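You operate a simulated robot arm through the tools that you are given. There is no shell and no other tool.

You are at the controls of a simulated two-armed robot. One attempt, no reset.

TASK
Jam the blue timecode box from the house clock and put it back on the mat.
Fine: clock on the FROM pad, box on OUT 1, one press of JAM 1; leave the clock there.

Only the result counts: the job must be done as asked and must still hold three seconds after the hand-in. Knocking over, shifting, dropping, spilling or breaking anything else fails it.

THE ROBOT
Two 6-joint arms with fingered hands on one trunk that stands fixed in place. Base frame: the origin is at the foot of the trunk, x ahead of it, y to its left, z up; the work surface is at about z = 0.78. Units: m, degrees, N and s.
The left shoulder is at [0.05, 0.17, 0.985], the right one opposite. With the tool pointing down near the work surface each hand reaches from about 0.5 to 0.78 m from the base axis, measured 20 degrees to its own side. Payload 3.5 kg a hand.
The TCP of each hand is the grasp point between the finger pads, 0.026 m short of the fingertips. In the tool frame z runs along the fingers and y along their closing line. The gripper opens to 0.132 m. The gripper's body begins 0.073 m behind the TCP. The gripper is a hand of 3 fingers: y runs from the thumb to the fingers, the wrist lies at [0, 0, -0.234] in the tool frame, and closing takes about 1.5 s.
Orientation is that of the tool frame in the base frame, as a unit quaternion [x, y, z, w]. With the fingers straight down and closing along the base's y, the tool's x points along the base's -x, its y along +y and its z along -z.

THE INTERFACE
- The arms move only by the tool arm_command. It takes "left_motion", "right_motion" or both (then of equal length, played together; a hand with none holds still); each is a list of rows, each a list of 6 numbers: the shift along the base's x, y, z in m, then the turn, a rotation vector about the base's x, y, z in degrees. In form: [[tx, ty, tz, ax, ay, az], ...]. A call has 1 to 20 rows; each row shifts and turns the commanded pose from where the row before left it. "left_gripper" and "right_gripper" are, for a hand that has rows, the finger opening in m, from 0 to 0.132, set as the call begins (left out, the last holds). Rows are played at 5 a second. More than 0.05 m and 8.6 degrees between two rows, or a gripper value outside its range, and nothing of the call is played. Where a pose cannot be reached the arm comes as near as it can. A force on the tool above 40 N (or 10 N above the force at the start of the call, whichever is more), or a blocked arm, ends the call early, and 0.2 s more pass. The fingers move at their own pace (about 0.153 m/s each) and stop on an object; they squeeze with about 25 N. The grip force told is the motor's: it shows also when the fingers shut on nothing. Time passes only in rows, and 0.2 s behind the last, so rows that do not move let the fingers close. The reply holds the time, the measured pose of the TCP, the force on the tool along the base axes, the opening and the grip force, in the units named above and with some noise, with the torque about the TCP (base axes, N m) and any sound that the robot's microphone picked up.
- Cameras (640 x 400 px; columns grow to the right, rows downward): "scene" is now at [0.0339, -0.0172, 1.5715]; the picture's right is [-0.24, -0.97, 0.00], its down [-0.75, 0.19, -0.63] and it looks along [0.61, -0.15, -0.77] (base axes); focal length 369 px, centre (320, 200). "left" rides on the left gripper at [-0.062, 0.003, -0.092] in its tool frame; the picture's right is [-0.05, -1.00, 0.00], its down [0.83, -0.04, -0.55] and it looks along [0.55, -0.03, 0.83] (tool axes); focal length 230 px, centre (320, 200). "right" rides on the right gripper at [0.062, 0.003, -0.092] in its tool frame; the picture's right is [-0.05, 1.00, 0.00], its down [-0.83, -0.04, -0.56] and it looks along [-0.55, -0.03, 0.83] (tool axes); focal length 230 px, centre (320, 200). There is no depth. A picture from a camera that has moved, and an enlarged one, comes with that camera's place and axes in the base frame and with its lens.
- snapshot(camera): a new picture of that camera. No time passes.
- move_column(by): slides the trunk up (or, below 0, down) by that many m; the arms and the scene camera ride with it, the base frame stays. It gives what a move gives, with no picture.
- curl_fingers(finger1, finger2, thumb_bend, hand): sets how far each is bent, from 0 (flat) to 1 (curled in); at 0.3 the hand is open as for a grip, at 0.7 the pads meet at the TCP. One left out holds its place. A second passes; each finger stops where it meets its share of the squeeze, and holds until it gets a number again. A gripper value or a shape takes the hand back. It gives what a move gives, with no picture; readings hold the bend of each and the force on the fingers (four entries, about 0 where the hand has none), thumb and palm.
- hand_shape(shape, hand): the hand has 3 fingers and takes this shape, open, in about a second: jaw (thumb against the fingers, like two jaws); tri (thumb and two fingers); tip (a fingertip pinch); poke (one finger out to press); point (the index stretched); flat (the hand flat); cup (the hand cupped); fist (a fist). The gripper value then closes the fingers along that shape, each until it touches; the sizes above hold for jaw. It gives what a move gives, with no picture.
- turn_head(pan, tilt): turns the head with the scene camera to pan (to the left, within 86 degrees either way) and tilt (down, from -29 to 69), counted from straight ahead of the robot. It gives what a move gives.
- close_up(camera, box): a new picture of the part [left, top, right, bottom] of that camera's present view, enlarged. No time passes.
- finish_job(): hands the job in; it is judged then, once.

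Nothing tells you positions but the pictures and the camera data. Unless the task says otherwise, let go and move clear before handing in.

The tools are called after ">>>" as name(argument=value, ...) on one line, values as JSON. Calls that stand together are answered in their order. arm_command: Moves the arms, as the interface text tells. Its arguments: {"type":"object","properties":{"left_motion":{"type":"array","items":{"type":"array","items":{"type":"number"}}},"left_gripper":{"type":"number"},"right_motion":{"type":"array","items":{"type":"array","items":{"type":"number"}}},"right_gripper":{"type":"number"}},"required":[]} The other tools are called the same way: move_column (by) slides the trunk up or down; hand_shape (shape, hand) gives the hand a shape; curl_fingers (finger1, finger2, thumb_bend, hand) moves the fingers one by one; turn_head (pan, tilt) turns the head that bears the scene camera; snapshot (camera) takes a picture; close_up (camera, box) takes an enlarged picture of a part of a camera's view; finish_job () hands the job in.

At the start:

```text
clock: 0.0
left_tool_pos: [0.6394, 0.1983, 1.1084]
left_ee_rot: [-0.001, 1.0, 0.0, 0.0]
left_ft_force: [-0.1, 0.6, -0.5]
left_wrist_torque: [0.05, 0.02, 0.02]
left_width: 0.1316
left_gripper_force: 0.1
left_shape: jaw
left_bend: [0.3, 0.3, 0.3]
left_finger forces: [0.0, 0.0, 0.1, 0.0, 0.0, 0.0]
right_tool_pos: [0.5807, -0.3343, 1.0829]
right_ee_rot: [0.0, 1.0, -0.001, 0.0]
right_ft_force: [-0.1, 1.2, 0.4]
right_wrist_torque: [0.0, 0.02, 0.02]
right_width: 0.1318
right_gripper_force: 0.1
right_shape: jaw
right_bend: [0.3, 0.3, 0.3]
right_finger forces: [0.0, 0.0, 0.1, 0.0, 0.0, 0.1]
trunk travel left (down, up): [-0.6, 0.11]
head pan, tilt: [-14.1, 50.7]
```

scene: 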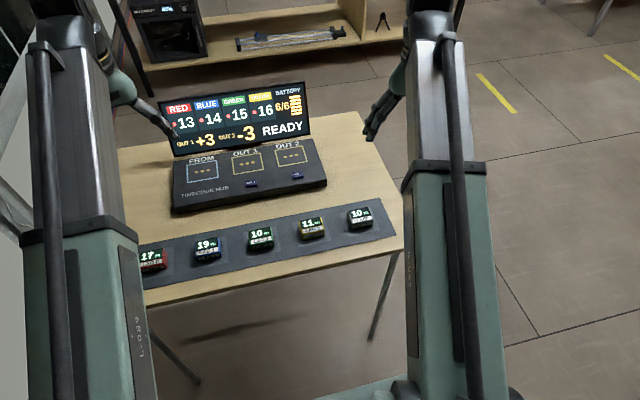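
right: 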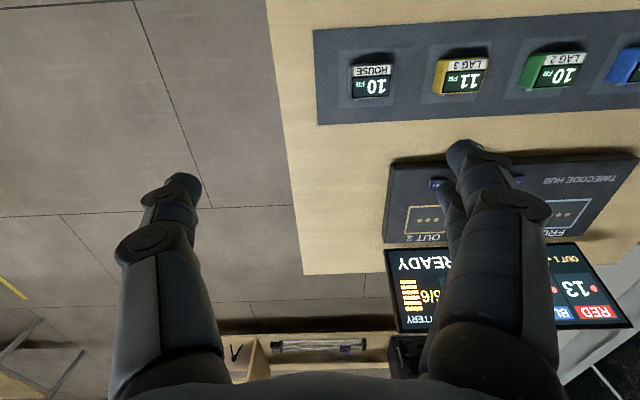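
left: 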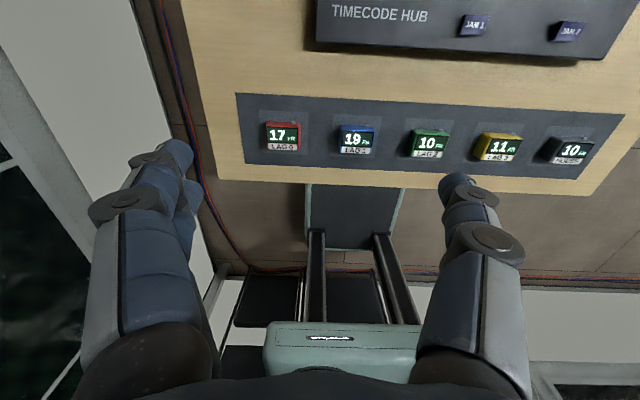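

I see a timecode hub with a display, pads FROM, OUT 1 and OUT 2, two JAM buttons, and a mat with five small boxes; the dark one at the right end looks like the house clock. I'll look closer at all of it before moving.

>>> close_up(camera="scene", box=[150, 80, 340, 200])

>>> close_up(camera="scene", box=[130, 190, 400, 290])

>>> close_up(camera="left", box=[230, 0, 640, 200])

>>> close_up(camera="right", box=[300, 20, 640, 250])

```text
3.33 times, centred on (245, 140) of scene
camera zoom: at [0.0339, -0.0172, 1.5715], right [-0.24, -0.97, 0.0], down [-0.75, 0.19, -0.63], along [0.61, -0.15, -0.77], focal length 1229 px, centre (570, 400)
```

zoom: 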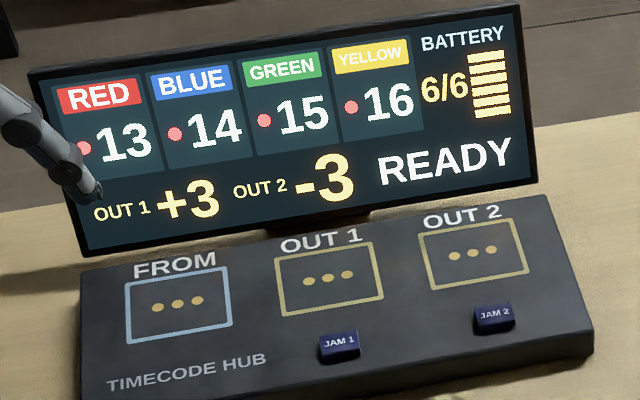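

```text
2.37 times, centred on (265, 240) of scene
camera zoom: at [0.0339, -0.0172, 1.5715], right [-0.24, -0.97, 0.0], down [-0.75, 0.19, -0.63], along [0.61, -0.15, -0.77], focal length 874 px, centre (450, 105)
```

zoom: 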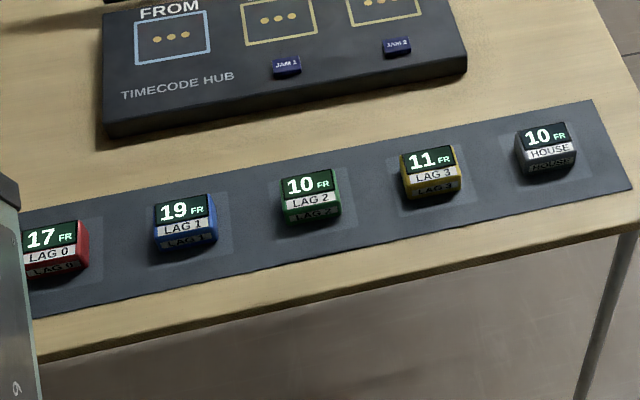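

```text
1.56 times, centred on (435, 100) of left
camera zoom: at [0.7004, 0.2021, 1.2014], right [0.05, -1.0, 0.0], down [-0.83, -0.04, 0.55], along [-0.55, -0.03, -0.83], focal length 359 px, centre (140, 356)
```

zoom: 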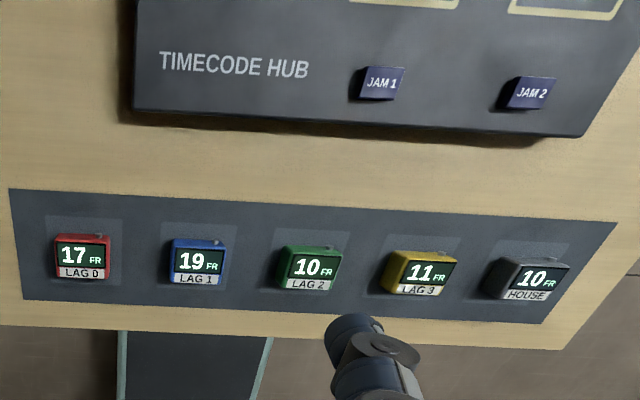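

```text
1.74 times, centred on (470, 135) of right
camera zoom: at [0.5186, -0.331, 1.1755], right [0.05, 1.0, 0.0], down [0.83, -0.04, 0.56], along [0.55, -0.03, -0.83], focal length 400 px, centre (59, 313)
```

zoom: 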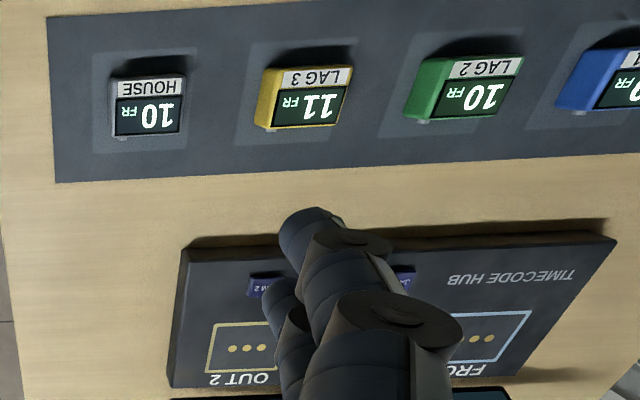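

The hub pads sit at about x 0.81 (FROM y 0.13, OUT 1 y 0.00), JAM 1 is near (0.73, 0.00), and the boxes lie along x 0.565 (blue y 0.13, house y -0.26). I move the right arm aside and test the left arm's reach high above FROM.

>>> arm_command(left_motion=[[0.034, -0.014, -0.02, 0, 0, 0], [0.034, -0.014, -0.02, 0, 0, 0], [0.034, -0.014, -0.02, 0, 0, 0], [0.034, -0.014, -0.02, 0, 0, 0], [0.034, -0.014, -0.02, 0, 0, 0], [0, 0, 0, 0, 0, 0]], right_motion=[[-0.01, -0.035, 0.015, 0, 0, 0], [-0.01, -0.035, 0.015, 0, 0, 0], [-0.01, -0.035, 0.015, 0, 0, 0], [-0.01, -0.035, 0.015, 0, 0, 0], [-0.01, -0.035, 0.015, 0, 0, 0], [-0.01, -0.035, 0.015, 0, 0, 0]])

```text
clock: 1.4
left_tool_pos: [0.7362, 0.1311, 0.9933]
left_ee_rot: [0.0, 1.0, 0.0, 0.002]
left_ft_force: [0.6, -0.7, 0.1]
left_wrist_torque: [0.01, -0.01, 0.0]
left_width: 0.1319
left_gripper_force: 0.0
left_shape: jaw
left_bend: [0.3, 0.3, 0.3]
left_finger forces: [0.0, 0.0, 0.1, 0.0, 0.1, 0.1]
left hand out of reach, approached as far as the arm can: row 3, 4, 5
right_tool_pos: [0.5208, -0.546, 1.1703]
right_ee_rot: [-0.001, 1.0, -0.004, 0.004]
right_ft_force: [0.4, -1.0, -0.4]
right_wrist_torque: [0.0, 0.04, 0.04]
right_width: 0.132
right_gripper_force: 0.1
right_shape: jaw
right_bend: [0.3, 0.3, 0.3]
right_finger forces: [0.0, 0.0, 0.0, 0.1, 0.0, 0.0]
right hand out of reach, approached as far as the arm can: row 6
trunk travel left (down, up): [-0.6, 0.11]
head pan, tilt: [-14.1, 50.7]
```

Straight down, the left hand stops near x 0.736, so it falls short of the pads. Tilting the tool outward by 20° should make up the difference, so I try that.

>>> arm_command(left_motion=[[0, 0, 0, 0, -7, 0], [0, 0, 0, 0, -7, 0], [0, 0, 0, 0, -6, 0], [0, 0, 0, 0, 0, 0]])

>>> snapshot(camera="scene")

>>> snapshot(camera="left")

>>> snapshot(camera="right")

```text
clock: 2.4
left_tool_pos: [0.7377, 0.1311, 0.9936]
left_ee_rot: [-0.001, 0.985, 0.0, 0.174]
left_ft_force: [0.4, 0.4, 0.9]
left_wrist_torque: [0.02, 0.01, 0.02]
left_width: 0.1319
left_gripper_force: 0.0
left_shape: jaw
left_bend: [0.3, 0.3, 0.3]
left_finger forces: [0.0, 0.0, 0.1, 0.0, 0.0, 0.0]
right_tool_pos: [0.5217, -0.5452, 1.1697]
right_ee_rot: [0.0, 1.0, -0.003, 0.004]
right_ft_force: [0.4, 0.2, 0.0]
right_wrist_torque: [-0.01, 0.01, -0.02]
right_width: 0.1319
right_gripper_force: 0.1
right_shape: jaw
right_bend: [0.3, 0.3, 0.3]
right_finger forces: [0.0, 0.1, 0.0, 0.1, 0.0, 0.0]
trunk travel left (down, up): [-0.6, 0.11]
head pan, tilt: [-14.1, 50.7]
```

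```text
taken
camera scene: at [0.034, -0.0172, 1.5715], right [-0.24, -0.97, 0.0], down [-0.75, 0.19, -0.63], along [0.61, -0.15, -0.77], focal length 369 px, centre (320, 200)
```

scene: 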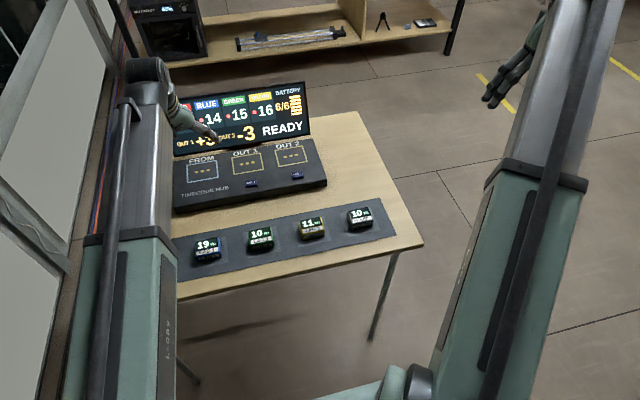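

```text
taken
camera left: at [0.7627, 0.1348, 1.1027], right [0.05, -1.0, 0.02], down [-0.97, -0.04, 0.24], along [-0.24, -0.03, -0.97], focal length 230 px, centre (320, 200)
```

left: 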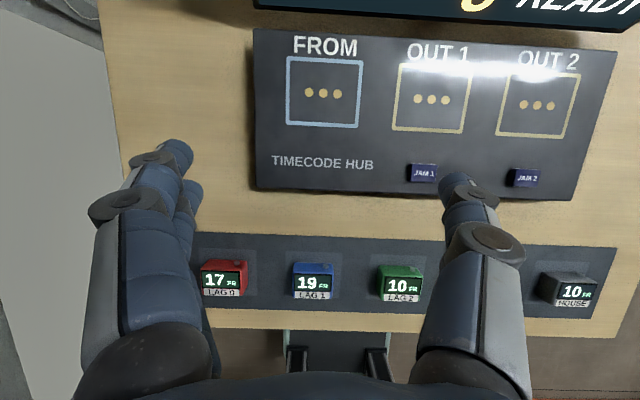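

```text
taken
camera right: at [0.4595, -0.5422, 1.2618], right [0.05, 1.0, -0.01], down [0.83, -0.04, 0.56], along [0.56, -0.03, -0.83], focal length 230 px, centre (320, 200)
```

right: 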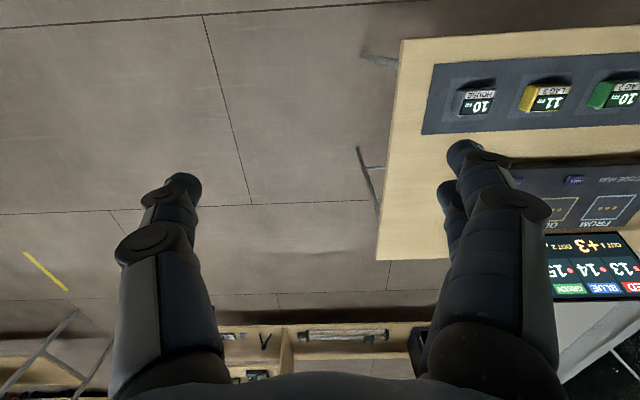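

With the 20° tilt the reach is enough. I raise the trunk a little for extra margin and bring the left hand above the house clock, near (0.565, -0.257).

>>> move_column(by=0.06)

>>> arm_command(left_motion=[[-0.0173, -0.0388, -0.01, 0, 0, 0], [-0.0173, -0.0388, -0.01, 0, 0, 0], [-0.0173, -0.0388, -0.01, 0, 0, 0], [-0.0173, -0.0388, -0.01, 0, 0, 0], [-0.0173, -0.0388, -0.01, 0, 0, 0], [-0.0173, -0.0388, -0.01, 0, 0, 0], [-0.0173, -0.0388, -0.01, 0, 0, 0], [-0.0173, -0.0388, -0.01, 0, 0, 0], [-0.0173, -0.0388, -0.01, 0, 0, 0], [-0.0173, -0.0388, -0.01, 0, 0, 0], [0, 0, 0, 0, 0, 0]], left_gripper=0.11)

>>> snapshot(camera="left")

>>> snapshot(camera="scene")

>>> snapshot(camera="right")

```text
clock: 3.4
left_tool_pos: [0.7364, 0.1317, 1.0544]
left_ee_rot: [0.0, 0.985, 0.0, 0.174]
left_ft_force: [0.5, -0.2, 0.2]
left_wrist_torque: [0.0, 0.0, -0.02]
left_width: 0.1317
left_gripper_force: 0.1
left_shape: jaw
left_bend: [0.3, 0.3, 0.3]
left_finger forces: [0.0, 0.0, 0.0, 0.1, 0.1, 0.0]
right_tool_pos: [0.5209, -0.5456, 1.2303]
right_ee_rot: [0.0, 1.0, -0.004, 0.004]
right_ft_force: [0.5, -0.1, 0.4]
right_wrist_torque: [-0.02, 0.02, 0.02]
right_width: 0.132
right_gripper_force: 0.0
right_shape: jaw
right_bend: [0.3, 0.3, 0.3]
right_finger forces: [0.0, 0.0, 0.0, 0.0, 0.0, 0.0]
trunk travel left (down, up): [-0.66, 0.05]
head pan, tilt: [-14.1, 50.7]
```

```text
clock: 5.8
left_tool_pos: [0.5626, -0.2582, 0.954]
left_ee_rot: [0.0, 0.985, 0.0, 0.173]
left_ft_force: [-0.4, 0.1, 0.5]
left_wrist_torque: [0.01, 0.01, -0.03]
left_width: 0.11
left_gripper_force: 0.1
left_shape: jaw
left_bend: [0.56, 0.56, 0.52]
left_finger forces: [0.0, 0.0, 0.0, 0.1, 0.0, 0.1]
right_tool_pos: [0.5214, -0.5451, 1.2301]
right_ee_rot: [0.0, 1.0, -0.002, 0.004]
right_ft_force: [0.0, -0.5, 0.3]
right_wrist_torque: [-0.01, -0.01, 0.01]
right_width: 0.132
right_gripper_force: 0.1
right_shape: jaw
right_bend: [0.3, 0.3, 0.3]
right_finger forces: [0.0, 0.1, 0.1, 0.0, 0.0, 0.1]
trunk travel left (down, up): [-0.66, 0.05]
head pan, tilt: [-14.1, 50.7]
```

```text
taken
camera left: at [0.5899, -0.2553, 1.0625], right [0.05, -1.0, 0.02], down [-0.97, -0.04, 0.24], along [-0.24, -0.03, -0.97], focal length 230 px, centre (320, 200)
```

left: 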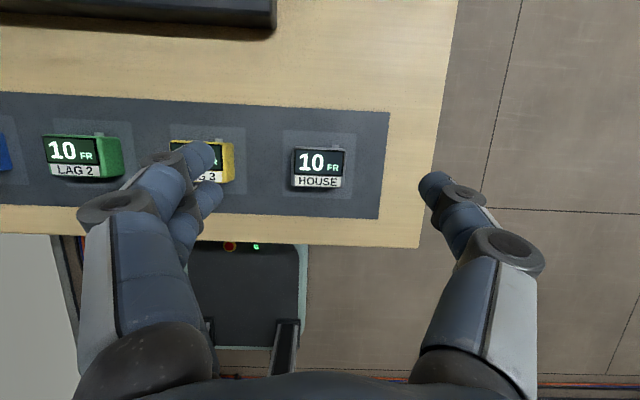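

```text
taken
camera scene: at [0.0339, -0.017, 1.6315], right [-0.24, -0.97, 0.0], down [-0.75, 0.19, -0.63], along [0.61, -0.15, -0.77], focal length 369 px, centre (320, 200)
```

scene: 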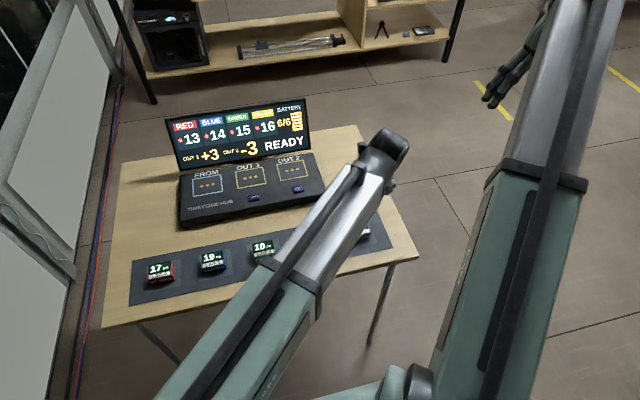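

```text
taken
camera right: at [0.4595, -0.5419, 1.3219], right [0.05, 1.0, -0.01], down [0.83, -0.04, 0.56], along [0.56, -0.03, -0.83], focal length 230 px, centre (320, 200)
```

right: 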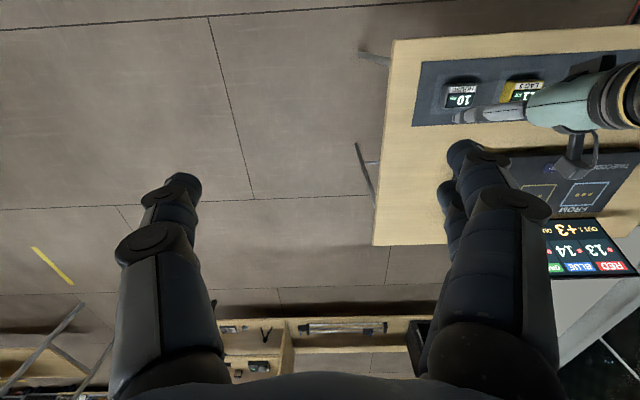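

The house clock is centred between the fingers at about (0.5625, -0.259). I descend most of the way and check.

>>> arm_command(left_motion=[[0, 0, -0.03, 0, 0, 0], [0, 0, -0.03, 0, 0, 0], [0, 0, -0.03, 0, 0, 0], [0, 0, -0.024, 0, 0, 0], [0, 0, 0, 0, 0, 0]])

>>> snapshot(camera="left")

>>> close_up(camera="right", box=[400, 40, 640, 190])

```text
clock: 7.0
left_tool_pos: [0.5654, -0.2583, 0.8403]
left_ee_rot: [-0.001, 0.985, 0.0, 0.174]
left_ft_force: [0.5, 0.0, -0.3]
left_wrist_torque: [0.0, 0.0, 0.01]
left_width: 0.1105
left_gripper_force: 0.1
left_shape: jaw
left_bend: [0.56, 0.56, 0.52]
left_finger forces: [0.1, 0.0, 0.0, 0.0, 0.1, 0.1]
right_tool_pos: [0.5218, -0.5449, 1.2306]
right_ee_rot: [0.0, 1.0, -0.002, 0.004]
right_ft_force: [0.0, -0.5, -0.1]
right_wrist_torque: [-0.01, 0.01, -0.05]
right_width: 0.1318
right_gripper_force: 0.1
right_shape: jaw
right_bend: [0.3, 0.3, 0.3]
right_finger forces: [0.0, 0.0, 0.1, 0.0, 0.1, 0.1]
trunk travel left (down, up): [-0.66, 0.05]
head pan, tilt: [-14.1, 50.7]
```

```text
taken
camera left: at [0.59, -0.2544, 0.9486], right [0.05, -1.0, 0.02], down [-0.97, -0.04, 0.24], along [-0.24, -0.03, -0.97], focal length 230 px, centre (320, 200)
```

left: 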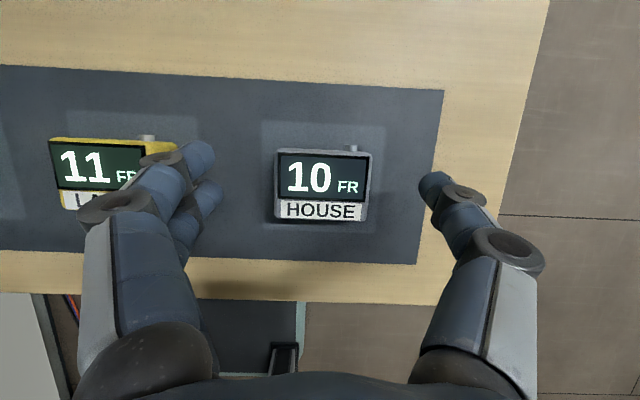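

```text
2.67 times, centred on (520, 115) of right
camera zoom: at [0.4594, -0.5421, 1.3219], right [0.05, 1.0, -0.01], down [0.83, -0.04, 0.56], along [0.56, -0.03, -0.83], focal length 614 px, centre (-213, 427)
```

zoom: 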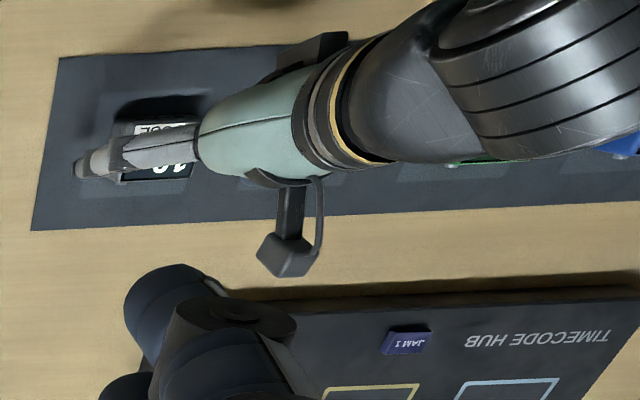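

The clock sits about 58 mm wide between the fingers. I lower to grasp height and close.

>>> arm_command(left_motion=[[0, 0, -0.012, 0, 0, 0], [0, 0, -0.01, 0, 0, 0], [0, 0, 0, 0, 0, 0]])

>>> close_up(camera="left", box=[160, 100, 480, 300])

>>> close_up(camera="right", box=[400, 60, 500, 130])

```text
clock: 7.8
left_tool_pos: [0.5644, -0.2569, 0.817]
left_ee_rot: [0.0, 0.985, 0.0, 0.174]
left_ft_force: [0.0, 1.0, 0.2]
left_wrist_torque: [0.02, -0.01, 0.02]
left_width: 0.1103
left_gripper_force: 0.1
left_shape: jaw
left_bend: [0.56, 0.56, 0.52]
left_finger forces: [0.1, 0.0, 0.0, 0.0, 0.1, 0.0]
right_tool_pos: [0.5208, -0.5452, 1.2284]
right_ee_rot: [0.001, 1.0, -0.003, 0.004]
right_ft_force: [-0.6, -1.0, 0.0]
right_wrist_torque: [0.02, 0.01, -0.01]
right_width: 0.1321
right_gripper_force: 0.0
right_shape: jaw
right_bend: [0.3, 0.3, 0.3]
right_finger forces: [0.0, 0.0, 0.0, 0.0, 0.0, 0.0]
trunk travel left (down, up): [-0.66, 0.05]
head pan, tilt: [-14.1, 50.7]
```

```text
2.00 times, centred on (320, 200) of left
camera zoom: at [0.5892, -0.2539, 0.9259], right [0.05, -1.0, 0.02], down [-0.97, -0.04, 0.24], along [-0.24, -0.03, -0.97], focal length 460 px, centre (320, 200)
```

zoom: 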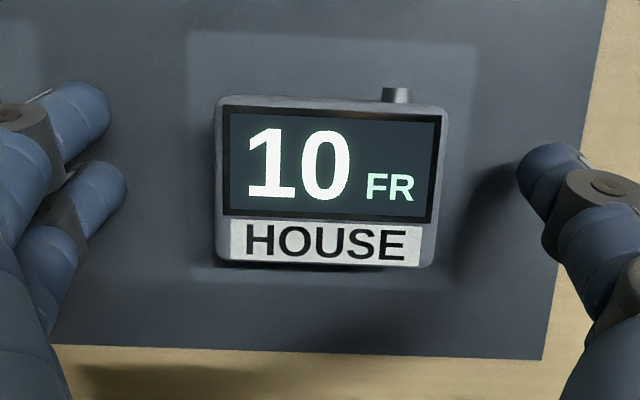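

```text
5.71 times, centred on (450, 95) of right
camera zoom: at [0.4594, -0.5422, 1.3219], right [0.05, 1.0, -0.01], down [0.83, -0.04, 0.56], along [0.56, -0.03, -0.83], focal length 1315 px, centre (-423, 800)
```

zoom: 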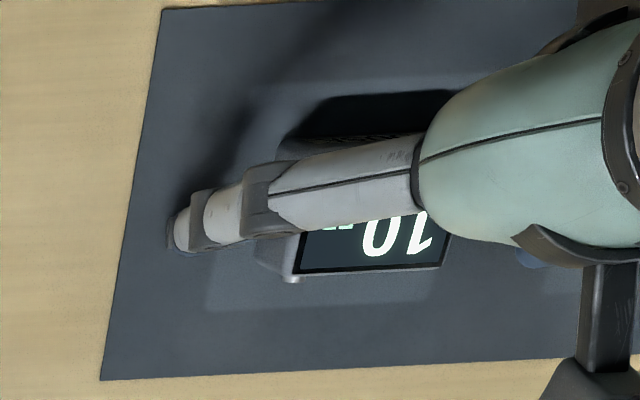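

The clock's centre is about 3 mm toward -y of the finger centre. I nudge the hand, then close on the clock.

>>> arm_command(left_motion=[[0, -0.003, 0, 0, 0, 0], [0, 0, 0, 0, 0, 0]])

>>> arm_command(left_motion=[[0, 0, 0, 0, 0, 0], [0, 0, 0, 0, 0, 0], [0, 0, 0, 0, 0, 0], [0, 0, 0, 0, 0, 0], [0, 0, 0, 0, 0, 0], [0, 0, 0, 0, 0, 0], [0, 0, 0, 0, 0, 0], [0, 0, 0, 0, 0, 0]], left_gripper=0.03)

>>> snapshot(camera="left")

```text
clock: 8.4
left_tool_pos: [0.5636, -0.261, 0.8178]
left_ee_rot: [-0.001, 0.985, 0.001, 0.174]
left_ft_force: [-0.2, 0.1, -0.6]
left_wrist_torque: [0.0, -0.02, 0.0]
left_width: 0.1103
left_gripper_force: 0.0
left_shape: jaw
left_bend: [0.56, 0.56, 0.52]
left_finger forces: [0.0, 0.0, 0.1, 0.0, 0.0, 0.0]
right_tool_pos: [0.5237, -0.5449, 1.229]
right_ee_rot: [0.0, 1.0, -0.002, 0.005]
right_ft_force: [-0.2, -0.2, 0.9]
right_wrist_torque: [0.02, 0.02, -0.03]
right_width: 0.1318
right_gripper_force: 0.1
right_shape: jaw
right_bend: [0.3, 0.3, 0.3]
right_finger forces: [0.0, 0.1, 0.0, 0.0, 0.0, 0.0]
trunk travel left (down, up): [-0.66, 0.05]
head pan, tilt: [-14.1, 50.7]
```

```text
clock: 10.2
left_tool_pos: [0.5643, -0.2598, 0.8183]
left_ee_rot: [0.0, 0.985, 0.0, 0.174]
left_ft_force: [0.2, 0.5, 0.7]
left_wrist_torque: [0.01, 0.0, 0.01]
left_width: 0.0536
left_gripper_force: 25.2
left_shape: jaw
left_bend: [0.73, 0.73, 0.7]
left_finger forces: [11.4, 11.2, 0.0, 0.1, 22.8, 0.0]
right_tool_pos: [0.5217, -0.5453, 1.2308]
right_ee_rot: [0.0, 1.0, -0.003, 0.004]
right_ft_force: [-0.5, -0.3, 0.2]
right_wrist_torque: [0.01, -0.04, 0.0]
right_width: 0.1316
right_gripper_force: 0.1
right_shape: jaw
right_bend: [0.3, 0.3, 0.3]
right_finger forces: [0.0, 0.0, 0.0, 0.1, 0.0, 0.0]
trunk travel left (down, up): [-0.66, 0.05]
head pan, tilt: [-14.1, 50.7]
```

```text
taken
camera left: at [0.5897, -0.2569, 0.9265], right [0.05, -1.0, 0.02], down [-0.97, -0.04, 0.24], along [-0.24, -0.03, -0.97], focal length 230 px, centre (320, 200)
```

left: 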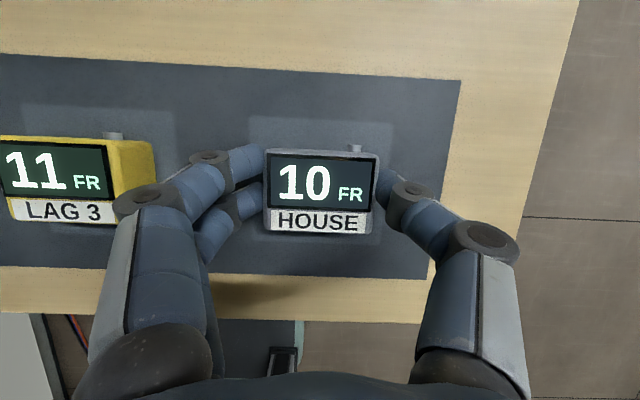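

The clock is gripped (width 54 mm, forces balanced). I lift it and check that it hangs level.

>>> arm_command(left_motion=[[0, 0, 0.015, 0, 0, 0], [0, 0, 0.03, 0, 0, 0], [0, 0, 0.035, 0, 0, 0], [0, 0, 0.035, 0, 0, 0], [0, 0, 0.03, 0, 0, 0], [0, 0, 0, 0, 0, 0]])

>>> snapshot(camera="left")

>>> close_up(camera="right", box=[400, 40, 640, 190])

```text
clock: 11.6
left_tool_pos: [0.5659, -0.2607, 0.9656]
left_ee_rot: [0.0, 0.985, -0.001, 0.173]
left_ft_force: [-0.2, -0.1, -1.6]
left_wrist_torque: [0.0, -0.03, -0.02]
left_width: 0.0537
left_gripper_force: 25.1
left_shape: jaw
left_bend: [0.73, 0.73, 0.7]
left_finger forces: [11.4, 11.3, 0.0, 0.1, 22.6, 0.1]
right_tool_pos: [0.5217, -0.5442, 1.231]
right_ee_rot: [0.0, 1.0, -0.003, 0.003]
right_ft_force: [0.3, 0.3, -0.2]
right_wrist_torque: [-0.01, 0.01, -0.01]
right_width: 0.1317
right_gripper_force: 0.0
right_shape: jaw
right_bend: [0.3, 0.3, 0.3]
right_finger forces: [0.0, 0.0, 0.1, 0.0, 0.1, 0.0]
trunk travel left (down, up): [-0.66, 0.05]
head pan, tilt: [-14.1, 50.7]
```

```text
taken
camera left: at [0.5912, -0.2562, 1.073], right [0.05, -1.0, 0.02], down [-0.97, -0.04, 0.24], along [-0.24, -0.03, -0.97], focal length 230 px, centre (320, 200)
```

left: 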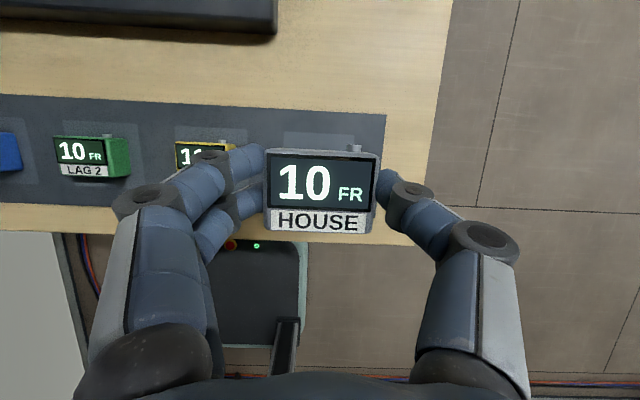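

```text
2.67 times, centred on (520, 115) of right
camera zoom: at [0.4596, -0.5422, 1.3218], right [0.05, 1.0, -0.01], down [0.83, -0.04, 0.56], along [0.56, -0.03, -0.83], focal length 614 px, centre (-213, 427)
```

zoom: 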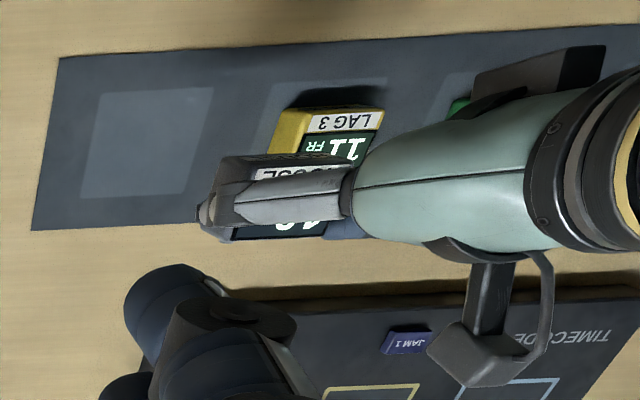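

The clock is held level and its mat spot is clear. I carry it to above the FROM pad.

>>> arm_command(left_motion=[[0.0195, 0.0324, 0, 0, 0, 0], [0.0208, 0.0324, 0, 0, 0, 0], [0.0208, 0.0324, 0, 0, 0, 0], [0.0208, 0.0324, 0, 0, 0, 0], [0.0208, 0.0324, 0, 0, 0, 0], [0.0208, 0.0324, 0, 0, 0, 0], [0.0208, 0.0324, -0.005, 0, 0, 0], [0.0208, 0.0324, -0.005, 0, 0, 0], [0.0208, 0.0324, -0.005, 0, 0, 0], [0.0208, 0.0324, -0.005, 0, 0, 0], [0.0208, 0.0324, -0.005, 0, 0, 0], [0.0208, 0.0324, -0.005, 0, 0, 0], [0, 0, 0, 0, 0, 0]])

>>> snapshot(camera="left")

>>> snapshot(camera="scene")

>>> snapshot(camera="right")

```text
clock: 14.4
left_tool_pos: [0.8115, 0.1287, 0.9329]
left_ee_rot: [-0.001, 0.985, 0.0, 0.174]
left_ft_force: [-1.0, -0.6, -1.3]
left_wrist_torque: [0.01, 0.0, -0.01]
left_width: 0.0536
left_gripper_force: 25.4
left_shape: jaw
left_bend: [0.73, 0.73, 0.7]
left_finger forces: [11.4, 11.3, 0.1, 0.1, 22.8, 0.0]
right_tool_pos: [0.523, -0.5467, 1.2299]
right_ee_rot: [0.0, 1.0, -0.003, 0.003]
right_ft_force: [0.4, 0.8, -0.3]
right_wrist_torque: [0.0, -0.04, 0.03]
right_width: 0.1321
right_gripper_force: 0.1
right_shape: jaw
right_bend: [0.3, 0.3, 0.3]
right_finger forces: [0.1, 0.1, 0.0, 0.1, 0.0, 0.0]
trunk travel left (down, up): [-0.66, 0.05]
head pan, tilt: [-14.1, 50.7]
```

```text
taken
camera left: at [0.8377, 0.1332, 1.0413], right [0.05, -1.0, 0.02], down [-0.97, -0.04, 0.24], along [-0.24, -0.03, -0.97], focal length 230 px, centre (320, 200)
```

left: 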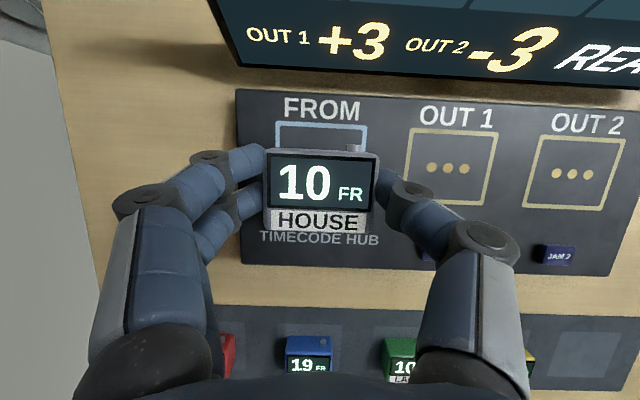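

```text
taken
camera scene: at [0.0338, -0.0174, 1.6315], right [-0.24, -0.97, 0.0], down [-0.75, 0.19, -0.63], along [0.61, -0.15, -0.77], focal length 369 px, centre (320, 200)
```

scene: 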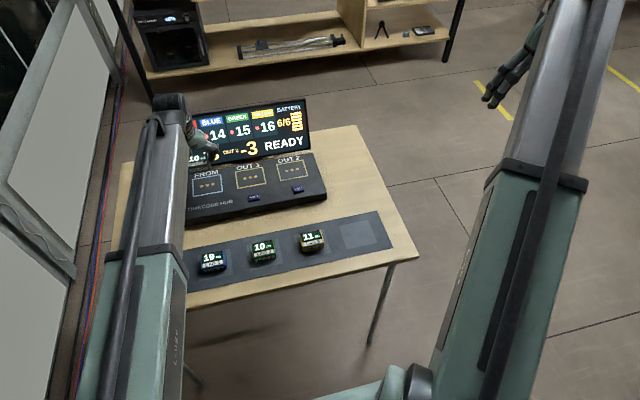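

```text
taken
camera right: at [0.4594, -0.5424, 1.3218], right [0.05, 1.0, -0.01], down [0.83, -0.04, 0.56], along [0.56, -0.03, -0.83], focal length 230 px, centre (320, 200)
```

right: 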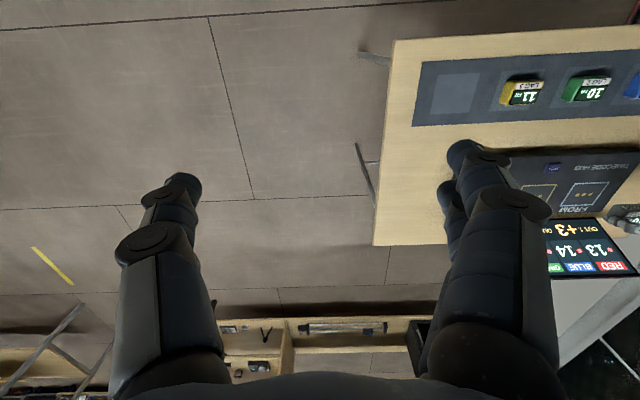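

FROM's centre works out to about (0.822, 0.129) with the hub top near z 0.81. I shift 10 mm ahead and descend to just above the pad.

>>> arm_command(left_motion=[[0.01, 0, -0.02, 0, 0, 0], [0, 0, -0.02, 0, 0, 0], [0, 0, -0.02, 0, 0, 0], [0, 0, -0.01, 0, 0, 0], [0, 0, 0, 0, 0, 0]])

>>> snapshot(camera="left")

>>> close_up(camera="scene", box=[150, 80, 340, 230])

```text
clock: 15.6
left_tool_pos: [0.8188, 0.1303, 0.8632]
left_ee_rot: [0.0, 0.984, -0.001, 0.176]
left_ft_force: [-0.2, 0.9, -0.6]
left_wrist_torque: [-0.01, -0.01, 0.01]
left_width: 0.0534
left_gripper_force: 25.0
left_shape: jaw
left_bend: [0.73, 0.73, 0.7]
left_finger forces: [11.3, 11.4, 0.0, 0.1, 22.8, 0.0]
left hand out of reach, approached as far as the arm can: row 4
right_tool_pos: [0.5216, -0.5465, 1.231]
right_ee_rot: [0.0, 1.0, -0.003, 0.003]
right_ft_force: [-0.4, 0.4, 0.4]
right_wrist_torque: [0.02, -0.01, -0.03]
right_width: 0.132
right_gripper_force: 0.1
right_shape: jaw
right_bend: [0.3, 0.3, 0.3]
right_finger forces: [0.1, 0.0, 0.1, 0.0, 0.1, 0.1]
trunk travel left (down, up): [-0.66, 0.05]
head pan, tilt: [-14.1, 50.7]
```

```text
taken
camera left: at [0.8446, 0.1331, 0.9719], right [0.05, -1.0, 0.02], down [-0.97, -0.04, 0.23], along [-0.23, -0.03, -0.97], focal length 230 px, centre (320, 200)
```

left: 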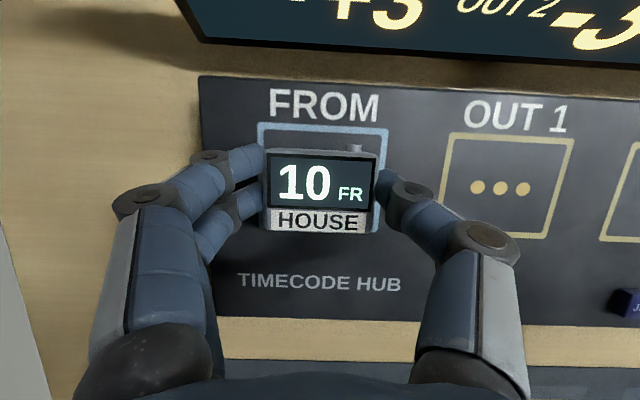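

```text
2.67 times, centred on (245, 155) of scene
camera zoom: at [0.0341, -0.0172, 1.6315], right [-0.24, -0.97, 0.0], down [-0.75, 0.19, -0.63], along [0.61, -0.15, -0.77], focal length 983 px, centre (520, 320)
```

zoom: 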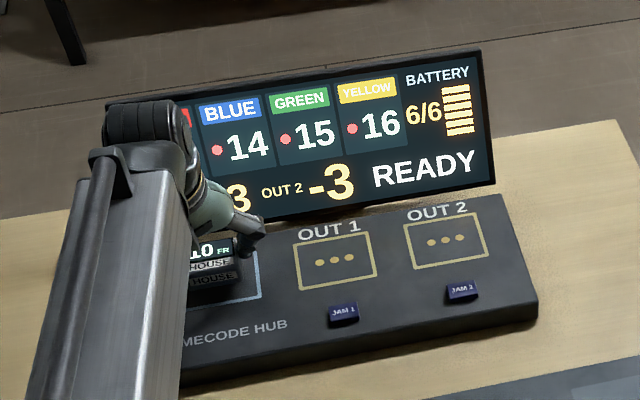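

The arm is at its reach limit here because the shoulder is now a bit too high. I raise the hand with a 3.5 mm forward correction, then lower the trunk by the same amount, which gives a better reach for straight-down moves.

>>> arm_command(left_motion=[[0, -0.001, 0.03, 0, 0, 0], [0.0015, 0, 0.03, 0, 0, 0], [0.002, 0, 0.02, 0, 0, 0], [0, 0, 0, 0, 0, 0]])

>>> move_column(by=-0.08)

>>> snapshot(camera="left")

```text
clock: 16.6
left_tool_pos: [0.8211, 0.1286, 0.9438]
left_ee_rot: [-0.001, 0.985, 0.0, 0.175]
left_ft_force: [-0.5, -1.0, -1.2]
left_wrist_torque: [0.0, 0.01, 0.0]
left_width: 0.0535
left_gripper_force: 25.1
left_shape: jaw
left_bend: [0.73, 0.73, 0.7]
left_finger forces: [11.3, 11.5, 0.0, 0.0, 22.7, 0.1]
right_tool_pos: [0.5221, -0.545, 1.23]
right_ee_rot: [0.001, 1.0, -0.004, 0.004]
right_ft_force: [-0.4, 0.8, 0.0]
right_wrist_torque: [-0.02, 0.02, 0.0]
right_width: 0.1319
right_gripper_force: 0.1
right_shape: jaw
right_bend: [0.3, 0.3, 0.3]
right_finger forces: [0.1, 0.0, 0.0, 0.0, 0.0, 0.0]
trunk travel left (down, up): [-0.66, 0.05]
head pan, tilt: [-14.1, 50.7]
```

```text
clock: 17.8
left_tool_pos: [0.8218, 0.1272, 0.864]
left_ee_rot: [0.0, 0.985, 0.0, 0.174]
left_ft_force: [0.2, -0.1, -2.2]
left_wrist_torque: [0.03, 0.02, 0.03]
left_width: 0.0535
left_gripper_force: 25.1
left_shape: jaw
left_bend: [0.73, 0.73, 0.7]
left_finger forces: [11.5, 11.5, 0.0, 0.1, 22.7, 0.0]
right_tool_pos: [0.5229, -0.5453, 1.1499]
right_ee_rot: [0.0, 1.0, -0.003, 0.002]
right_ft_force: [0.1, 0.7, 0.6]
right_wrist_torque: [0.0, -0.02, -0.01]
right_width: 0.1319
right_gripper_force: 0.1
right_shape: jaw
right_bend: [0.3, 0.3, 0.3]
right_finger forces: [0.1, 0.0, 0.0, 0.0, 0.0, 0.0]
trunk travel left (down, up): [-0.58, 0.13]
head pan, tilt: [-14.1, 50.7]
```

```text
taken
camera left: at [0.8468, 0.132, 0.9724], right [0.05, -1.0, 0.02], down [-0.97, -0.04, 0.24], along [-0.24, -0.03, -0.97], focal length 230 px, centre (320, 200)
```

left: 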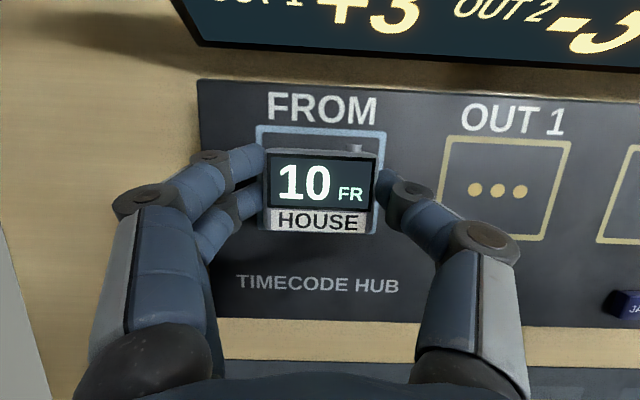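

Well centred over FROM now at z 0.864. I lower in small steps and watch the force for contact.

>>> arm_command(left_motion=[[0, 0, -0.005, 0, 0, 0], [0, 0, -0.004, 0, 0, 0], [0, 0, 0, 0, 0, 0]])

>>> arm_command(left_motion=[[0, 0, -0.003, 0, 0, 0], [0, 0, 0, 0, 0, 0]])

```text
clock: 18.6
left_tool_pos: [0.8209, 0.1271, 0.8546]
left_ee_rot: [0.0, 0.985, -0.001, 0.174]
left_ft_force: [0.8, 0.2, -1.5]
left_wrist_torque: [0.01, 0.01, 0.01]
left_width: 0.0537
left_gripper_force: 24.6
left_shape: jaw
left_bend: [0.73, 0.73, 0.7]
left_finger forces: [11.5, 11.4, 0.1, 0.1, 22.7, 0.0]
right_tool_pos: [0.5221, -0.5452, 1.1502]
right_ee_rot: [0.0, 1.0, -0.002, 0.004]
right_ft_force: [0.0, -0.7, -0.4]
right_wrist_torque: [0.01, -0.02, 0.01]
right_width: 0.1321
right_gripper_force: 0.1
right_shape: jaw
right_bend: [0.3, 0.3, 0.3]
right_finger forces: [0.1, 0.0, 0.1, 0.1, 0.1, 0.1]
trunk travel left (down, up): [-0.58, 0.13]
head pan, tilt: [-14.1, 50.7]
```

```text
clock: 19.2
left_tool_pos: [0.8223, 0.1281, 0.8518]
left_ee_rot: [0.001, 0.985, 0.0, 0.173]
left_ft_force: [0.9, -1.3, -0.5]
left_wrist_torque: [-0.01, 0.02, -0.01]
left_width: 0.0535
left_gripper_force: 24.9
left_shape: jaw
left_bend: [0.73, 0.73, 0.7]
left_finger forces: [11.3, 11.4, 0.1, 0.1, 22.7, 0.0]
right_tool_pos: [0.5219, -0.5459, 1.1498]
right_ee_rot: [0.0, 1.0, -0.003, 0.003]
right_ft_force: [-0.6, 0.1, -0.1]
right_wrist_torque: [0.01, -0.01, 0.02]
right_width: 0.1319
right_gripper_force: 0.1
right_shape: jaw
right_bend: [0.3, 0.3, 0.3]
right_finger forces: [0.1, 0.0, 0.0, 0.0, 0.0, 0.1]
trunk travel left (down, up): [-0.58, 0.13]
head pan, tilt: [-14.1, 50.7]
```

No contact yet, so I continue in 2 mm steps.

>>> arm_command(left_motion=[[0, 0, -0.002, 0, 0, 0], [0, 0, 0, 0, 0, 0]])

>>> arm_command(left_motion=[[0, 0, -0.002, 0, 0, 0], [0, 0, 0, 0, 0, 0]])

>>> snapshot(camera="left")

>>> close_up(camera="scene", box=[150, 60, 340, 210])

```text
clock: 19.8
left_tool_pos: [0.8204, 0.1273, 0.85]
left_ee_rot: [0.0, 0.985, 0.0, 0.174]
left_ft_force: [-1.0, -0.2, -0.2]
left_wrist_torque: [0.03, 0.02, -0.01]
left_width: 0.0534
left_gripper_force: 25.1
left_shape: jaw
left_bend: [0.73, 0.73, 0.7]
left_finger forces: [11.4, 11.5, 0.0, 0.1, 22.7, 0.0]
right_tool_pos: [0.5217, -0.5454, 1.1503]
right_ee_rot: [0.0, 1.0, -0.002, 0.004]
right_ft_force: [0.5, 0.6, -0.2]
right_wrist_torque: [-0.01, 0.01, -0.02]
right_width: 0.132
right_gripper_force: 0.0
right_shape: jaw
right_bend: [0.3, 0.3, 0.3]
right_finger forces: [0.0, 0.0, 0.0, 0.0, 0.0, 0.0]
trunk travel left (down, up): [-0.58, 0.13]
head pan, tilt: [-14.1, 50.7]
```

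```text
clock: 20.4
left_tool_pos: [0.821, 0.1272, 0.8487]
left_ee_rot: [0.0, 0.985, 0.001, 0.175]
left_ft_force: [0.8, -0.7, 8.2]
left_wrist_torque: [0.05, -0.06, 0.02]
left_width: 0.0538
left_gripper_force: 25.5
left_shape: jaw
left_bend: [0.73, 0.73, 0.7]
left_finger forces: [12.4, 12.5, 0.0, 0.0, 24.5, 0.0]
right_tool_pos: [0.5224, -0.5456, 1.1507]
right_ee_rot: [0.0, 1.0, -0.003, 0.003]
right_ft_force: [-0.1, 0.3, -0.8]
right_wrist_torque: [0.01, 0.01, 0.01]
right_width: 0.1319
right_gripper_force: 0.1
right_shape: jaw
right_bend: [0.3, 0.3, 0.3]
right_finger forces: [0.0, 0.0, 0.0, 0.0, 0.0, 0.1]
trunk travel left (down, up): [-0.58, 0.13]
head pan, tilt: [-14.1, 50.7]
```

```text
taken
camera left: at [0.8464, 0.1312, 0.9578], right [0.05, -1.0, 0.02], down [-0.97, -0.04, 0.23], along [-0.23, -0.03, -0.97], focal length 230 px, centre (320, 200)
```

left: 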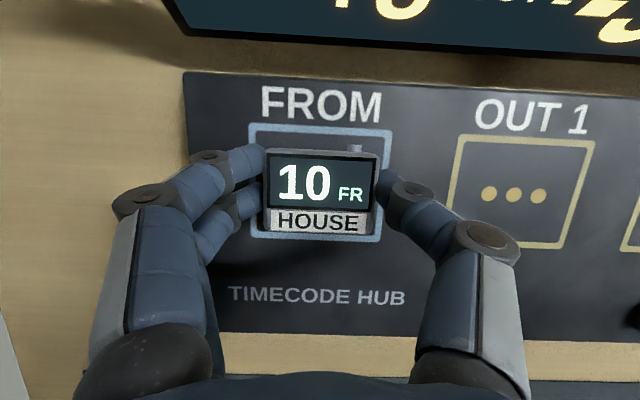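

```text
2.67 times, centred on (245, 135) of scene
camera zoom: at [0.0329, -0.0173, 1.5517], right [-0.24, -0.97, 0.0], down [-0.75, 0.19, -0.63], along [0.62, -0.15, -0.77], focal length 983 px, centre (520, 373)
```

zoom: 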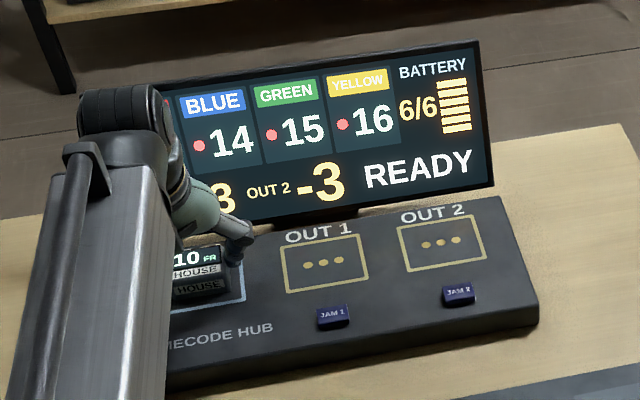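

The clock rests on FROM (8 N contact), well inside the outline. I release and rise.

>>> arm_command(left_motion=[[0, 0, 0.001, 0, 0, 0], [0, 0, 0, 0, 0, 0], [0, 0, 0, 0, 0, 0], [0, 0, 0, 0, 0, 0], [0, 0, 0, 0, 0, 0], [0, 0, 0, 0, 0, 0]], left_gripper=0.11)

>>> snapshot(camera="left")

```text
clock: 21.8
left_tool_pos: [0.8211, 0.1286, 0.8487]
left_ee_rot: [0.0, 0.985, 0.0, 0.173]
left_ft_force: [-0.5, -0.5, 0.7]
left_wrist_torque: [0.02, 0.02, -0.01]
left_width: 0.1098
left_gripper_force: 0.1
left_shape: jaw
left_bend: [0.56, 0.56, 0.52]
left_finger forces: [0.1, 0.1, 0.1, 0.0, 0.0, 0.0]
right_tool_pos: [0.5213, -0.5459, 1.1504]
right_ee_rot: [0.0, 1.0, -0.003, 0.003]
right_ft_force: [-0.5, 0.6, -0.5]
right_wrist_torque: [-0.01, 0.04, 0.0]
right_width: 0.1322
right_gripper_force: 0.1
right_shape: jaw
right_bend: [0.3, 0.3, 0.3]
right_finger forces: [0.0, 0.1, 0.1, 0.0, 0.1, 0.0]
trunk travel left (down, up): [-0.58, 0.13]
head pan, tilt: [-14.1, 50.7]
```

```text
taken
camera left: at [0.847, 0.1318, 0.9576], right [0.05, -1.0, 0.02], down [-0.97, -0.04, 0.24], along [-0.24, -0.03, -0.97], focal length 230 px, centre (320, 200)
```

left: 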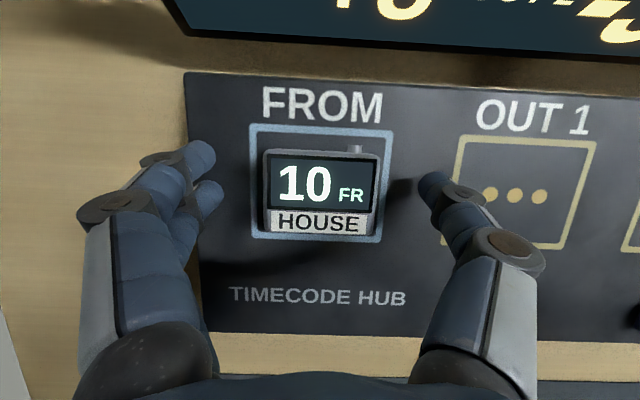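

The clock stands on FROM at about (0.822, 0.128). I rise, tilt 8° further for the longer OUT 1 reach, and go above the blue box near (0.565, 0.13).

>>> arm_command(left_motion=[[0, 0, 0.02, 0, 0, 0], [0, 0, 0.03, 0, 0, 0], [0, 0, 0.04, 0, 0, 0], [-0.03, 0, 0, 0, -4, 0], [-0.04, 0, 0, 0, -4, 0], [-0.04, 0, 0, 0, 0, 0], [-0.04, 0, 0, 0, 0, 0], [-0.04, 0.001, 0, 0, 0, 0], [-0.04, 0, 0, 0, 0, 0], [-0.026, 0, 0, 0, 0, 0], [0, 0, 0, 0, 0, 0]])

>>> snapshot(camera="left")

>>> close_up(camera="scene", box=[130, 60, 420, 260])

```text
clock: 24.2
left_tool_pos: [0.579, 0.1296, 0.9388]
left_ee_rot: [0.0, 0.971, 0.0, 0.241]
left_ft_force: [-0.1, 0.3, -0.4]
left_wrist_torque: [0.01, -0.02, -0.02]
left_width: 0.1098
left_gripper_force: 0.0
left_shape: jaw
left_bend: [0.56, 0.56, 0.52]
left_finger forces: [0.0, 0.0, 0.0, 0.1, 0.0, 0.0]
left hand out of reach, approached as far as the arm can: row 10
right_tool_pos: [0.5211, -0.5457, 1.1496]
right_ee_rot: [0.0, 1.0, -0.003, 0.003]
right_ft_force: [-0.5, 0.5, 0.9]
right_wrist_torque: [0.02, 0.0, -0.05]
right_width: 0.1319
right_gripper_force: 0.1
right_shape: jaw
right_bend: [0.3, 0.3, 0.3]
right_finger forces: [0.0, 0.0, 0.0, 0.0, 0.0, 0.0]
trunk travel left (down, up): [-0.58, 0.13]
head pan, tilt: [-14.1, 50.7]
```

```text
taken
camera left: at [0.5885, 0.133, 1.0502], right [0.05, -1.0, 0.02], down [-0.99, -0.04, 0.1], along [-0.1, -0.03, -0.99], focal length 230 px, centre (320, 200)
```

left: 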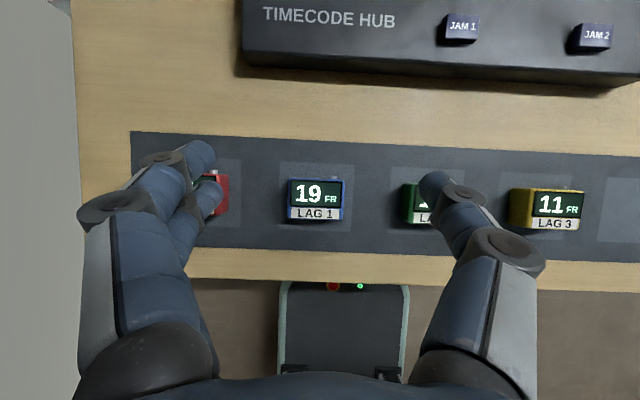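

```text
2.00 times, centred on (275, 160) of scene
camera zoom: at [0.0337, -0.0172, 1.5515], right [-0.24, -0.97, 0.0], down [-0.75, 0.19, -0.63], along [0.61, -0.15, -0.77], focal length 737 px, centre (410, 280)
```

zoom: 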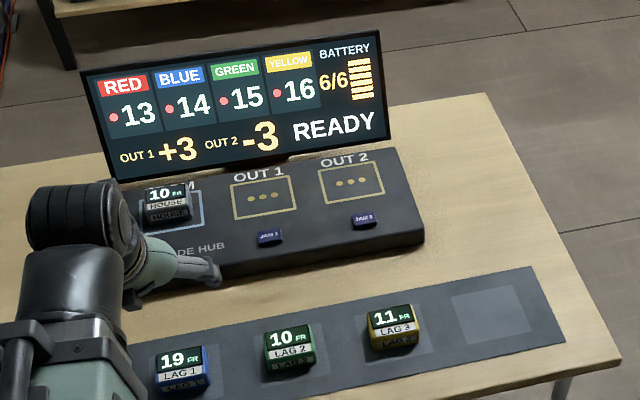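

At this tilt the hand is at its inner reach limit, about 14 mm short of the blue box. Raising the trunk should open up room, so I do that and then come down over the box.

>>> move_column(by=0.1)

>>> arm_command(left_motion=[[0, 0, -0.04, 0, 0, 0], [0, 0, -0.04, 0, 0, 0], [-0.007, 0, -0.04, 0, 0, 0], [-0.007, 0, -0.04, 0, 0, 0], [0, 0, -0.02, 0, 0, 0], [0, 0, 0, 0, 0, 0]])

>>> snapshot(camera="left")

```text
clock: 25.5
left_tool_pos: [0.5786, 0.128, 1.0396]
left_ee_rot: [0.0, 0.971, 0.0, 0.241]
left_ft_force: [-0.6, 0.8, -0.2]
left_wrist_torque: [0.02, 0.0, -0.02]
left_width: 0.1099
left_gripper_force: 0.1
left_shape: jaw
left_bend: [0.56, 0.56, 0.52]
left_finger forces: [0.0, 0.0, 0.1, 0.0, 0.0, 0.0]
right_tool_pos: [0.5228, -0.546, 1.2495]
right_ee_rot: [0.0, 1.0, -0.003, 0.003]
right_ft_force: [0.5, 0.2, 0.7]
right_wrist_torque: [0.03, 0.0, -0.01]
right_width: 0.1316
right_gripper_force: 0.1
right_shape: jaw
right_bend: [0.3, 0.3, 0.3]
right_finger forces: [0.0, 0.0, 0.1, 0.0, 0.0, 0.0]
trunk travel left (down, up): [-0.68, 0.03]
head pan, tilt: [-14.1, 50.7]
```

```text
clock: 26.9
left_tool_pos: [0.5687, 0.13, 0.8571]
left_ee_rot: [0.0, 0.97, 0.0, 0.241]
left_ft_force: [0.2, -0.4, -0.1]
left_wrist_torque: [-0.02, 0.03, -0.04]
left_width: 0.1096
left_gripper_force: 0.0
left_shape: jaw
left_bend: [0.56, 0.56, 0.52]
left_finger forces: [0.0, 0.0, 0.0, 0.1, 0.0, 0.1]
left hand out of reach, approached as far as the arm can: row 3
right_tool_pos: [0.5226, -0.5456, 1.2496]
right_ee_rot: [-0.001, 1.0, -0.004, 0.003]
right_ft_force: [0.2, 0.5, -0.2]
right_wrist_torque: [0.04, -0.01, -0.01]
right_width: 0.1318
right_gripper_force: 0.1
right_shape: jaw
right_bend: [0.3, 0.3, 0.3]
right_finger forces: [0.1, 0.0, 0.0, 0.0, 0.0, 0.0]
trunk travel left (down, up): [-0.68, 0.03]
head pan, tilt: [-14.1, 50.7]
```

```text
taken
camera left: at [0.5798, 0.133, 0.9682], right [0.05, -1.0, 0.02], down [-0.99, -0.04, 0.1], along [-0.1, -0.03, -0.99], focal length 230 px, centre (320, 200)
```

left: 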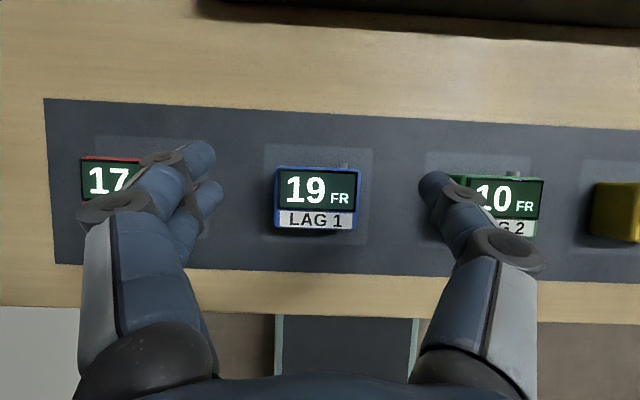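

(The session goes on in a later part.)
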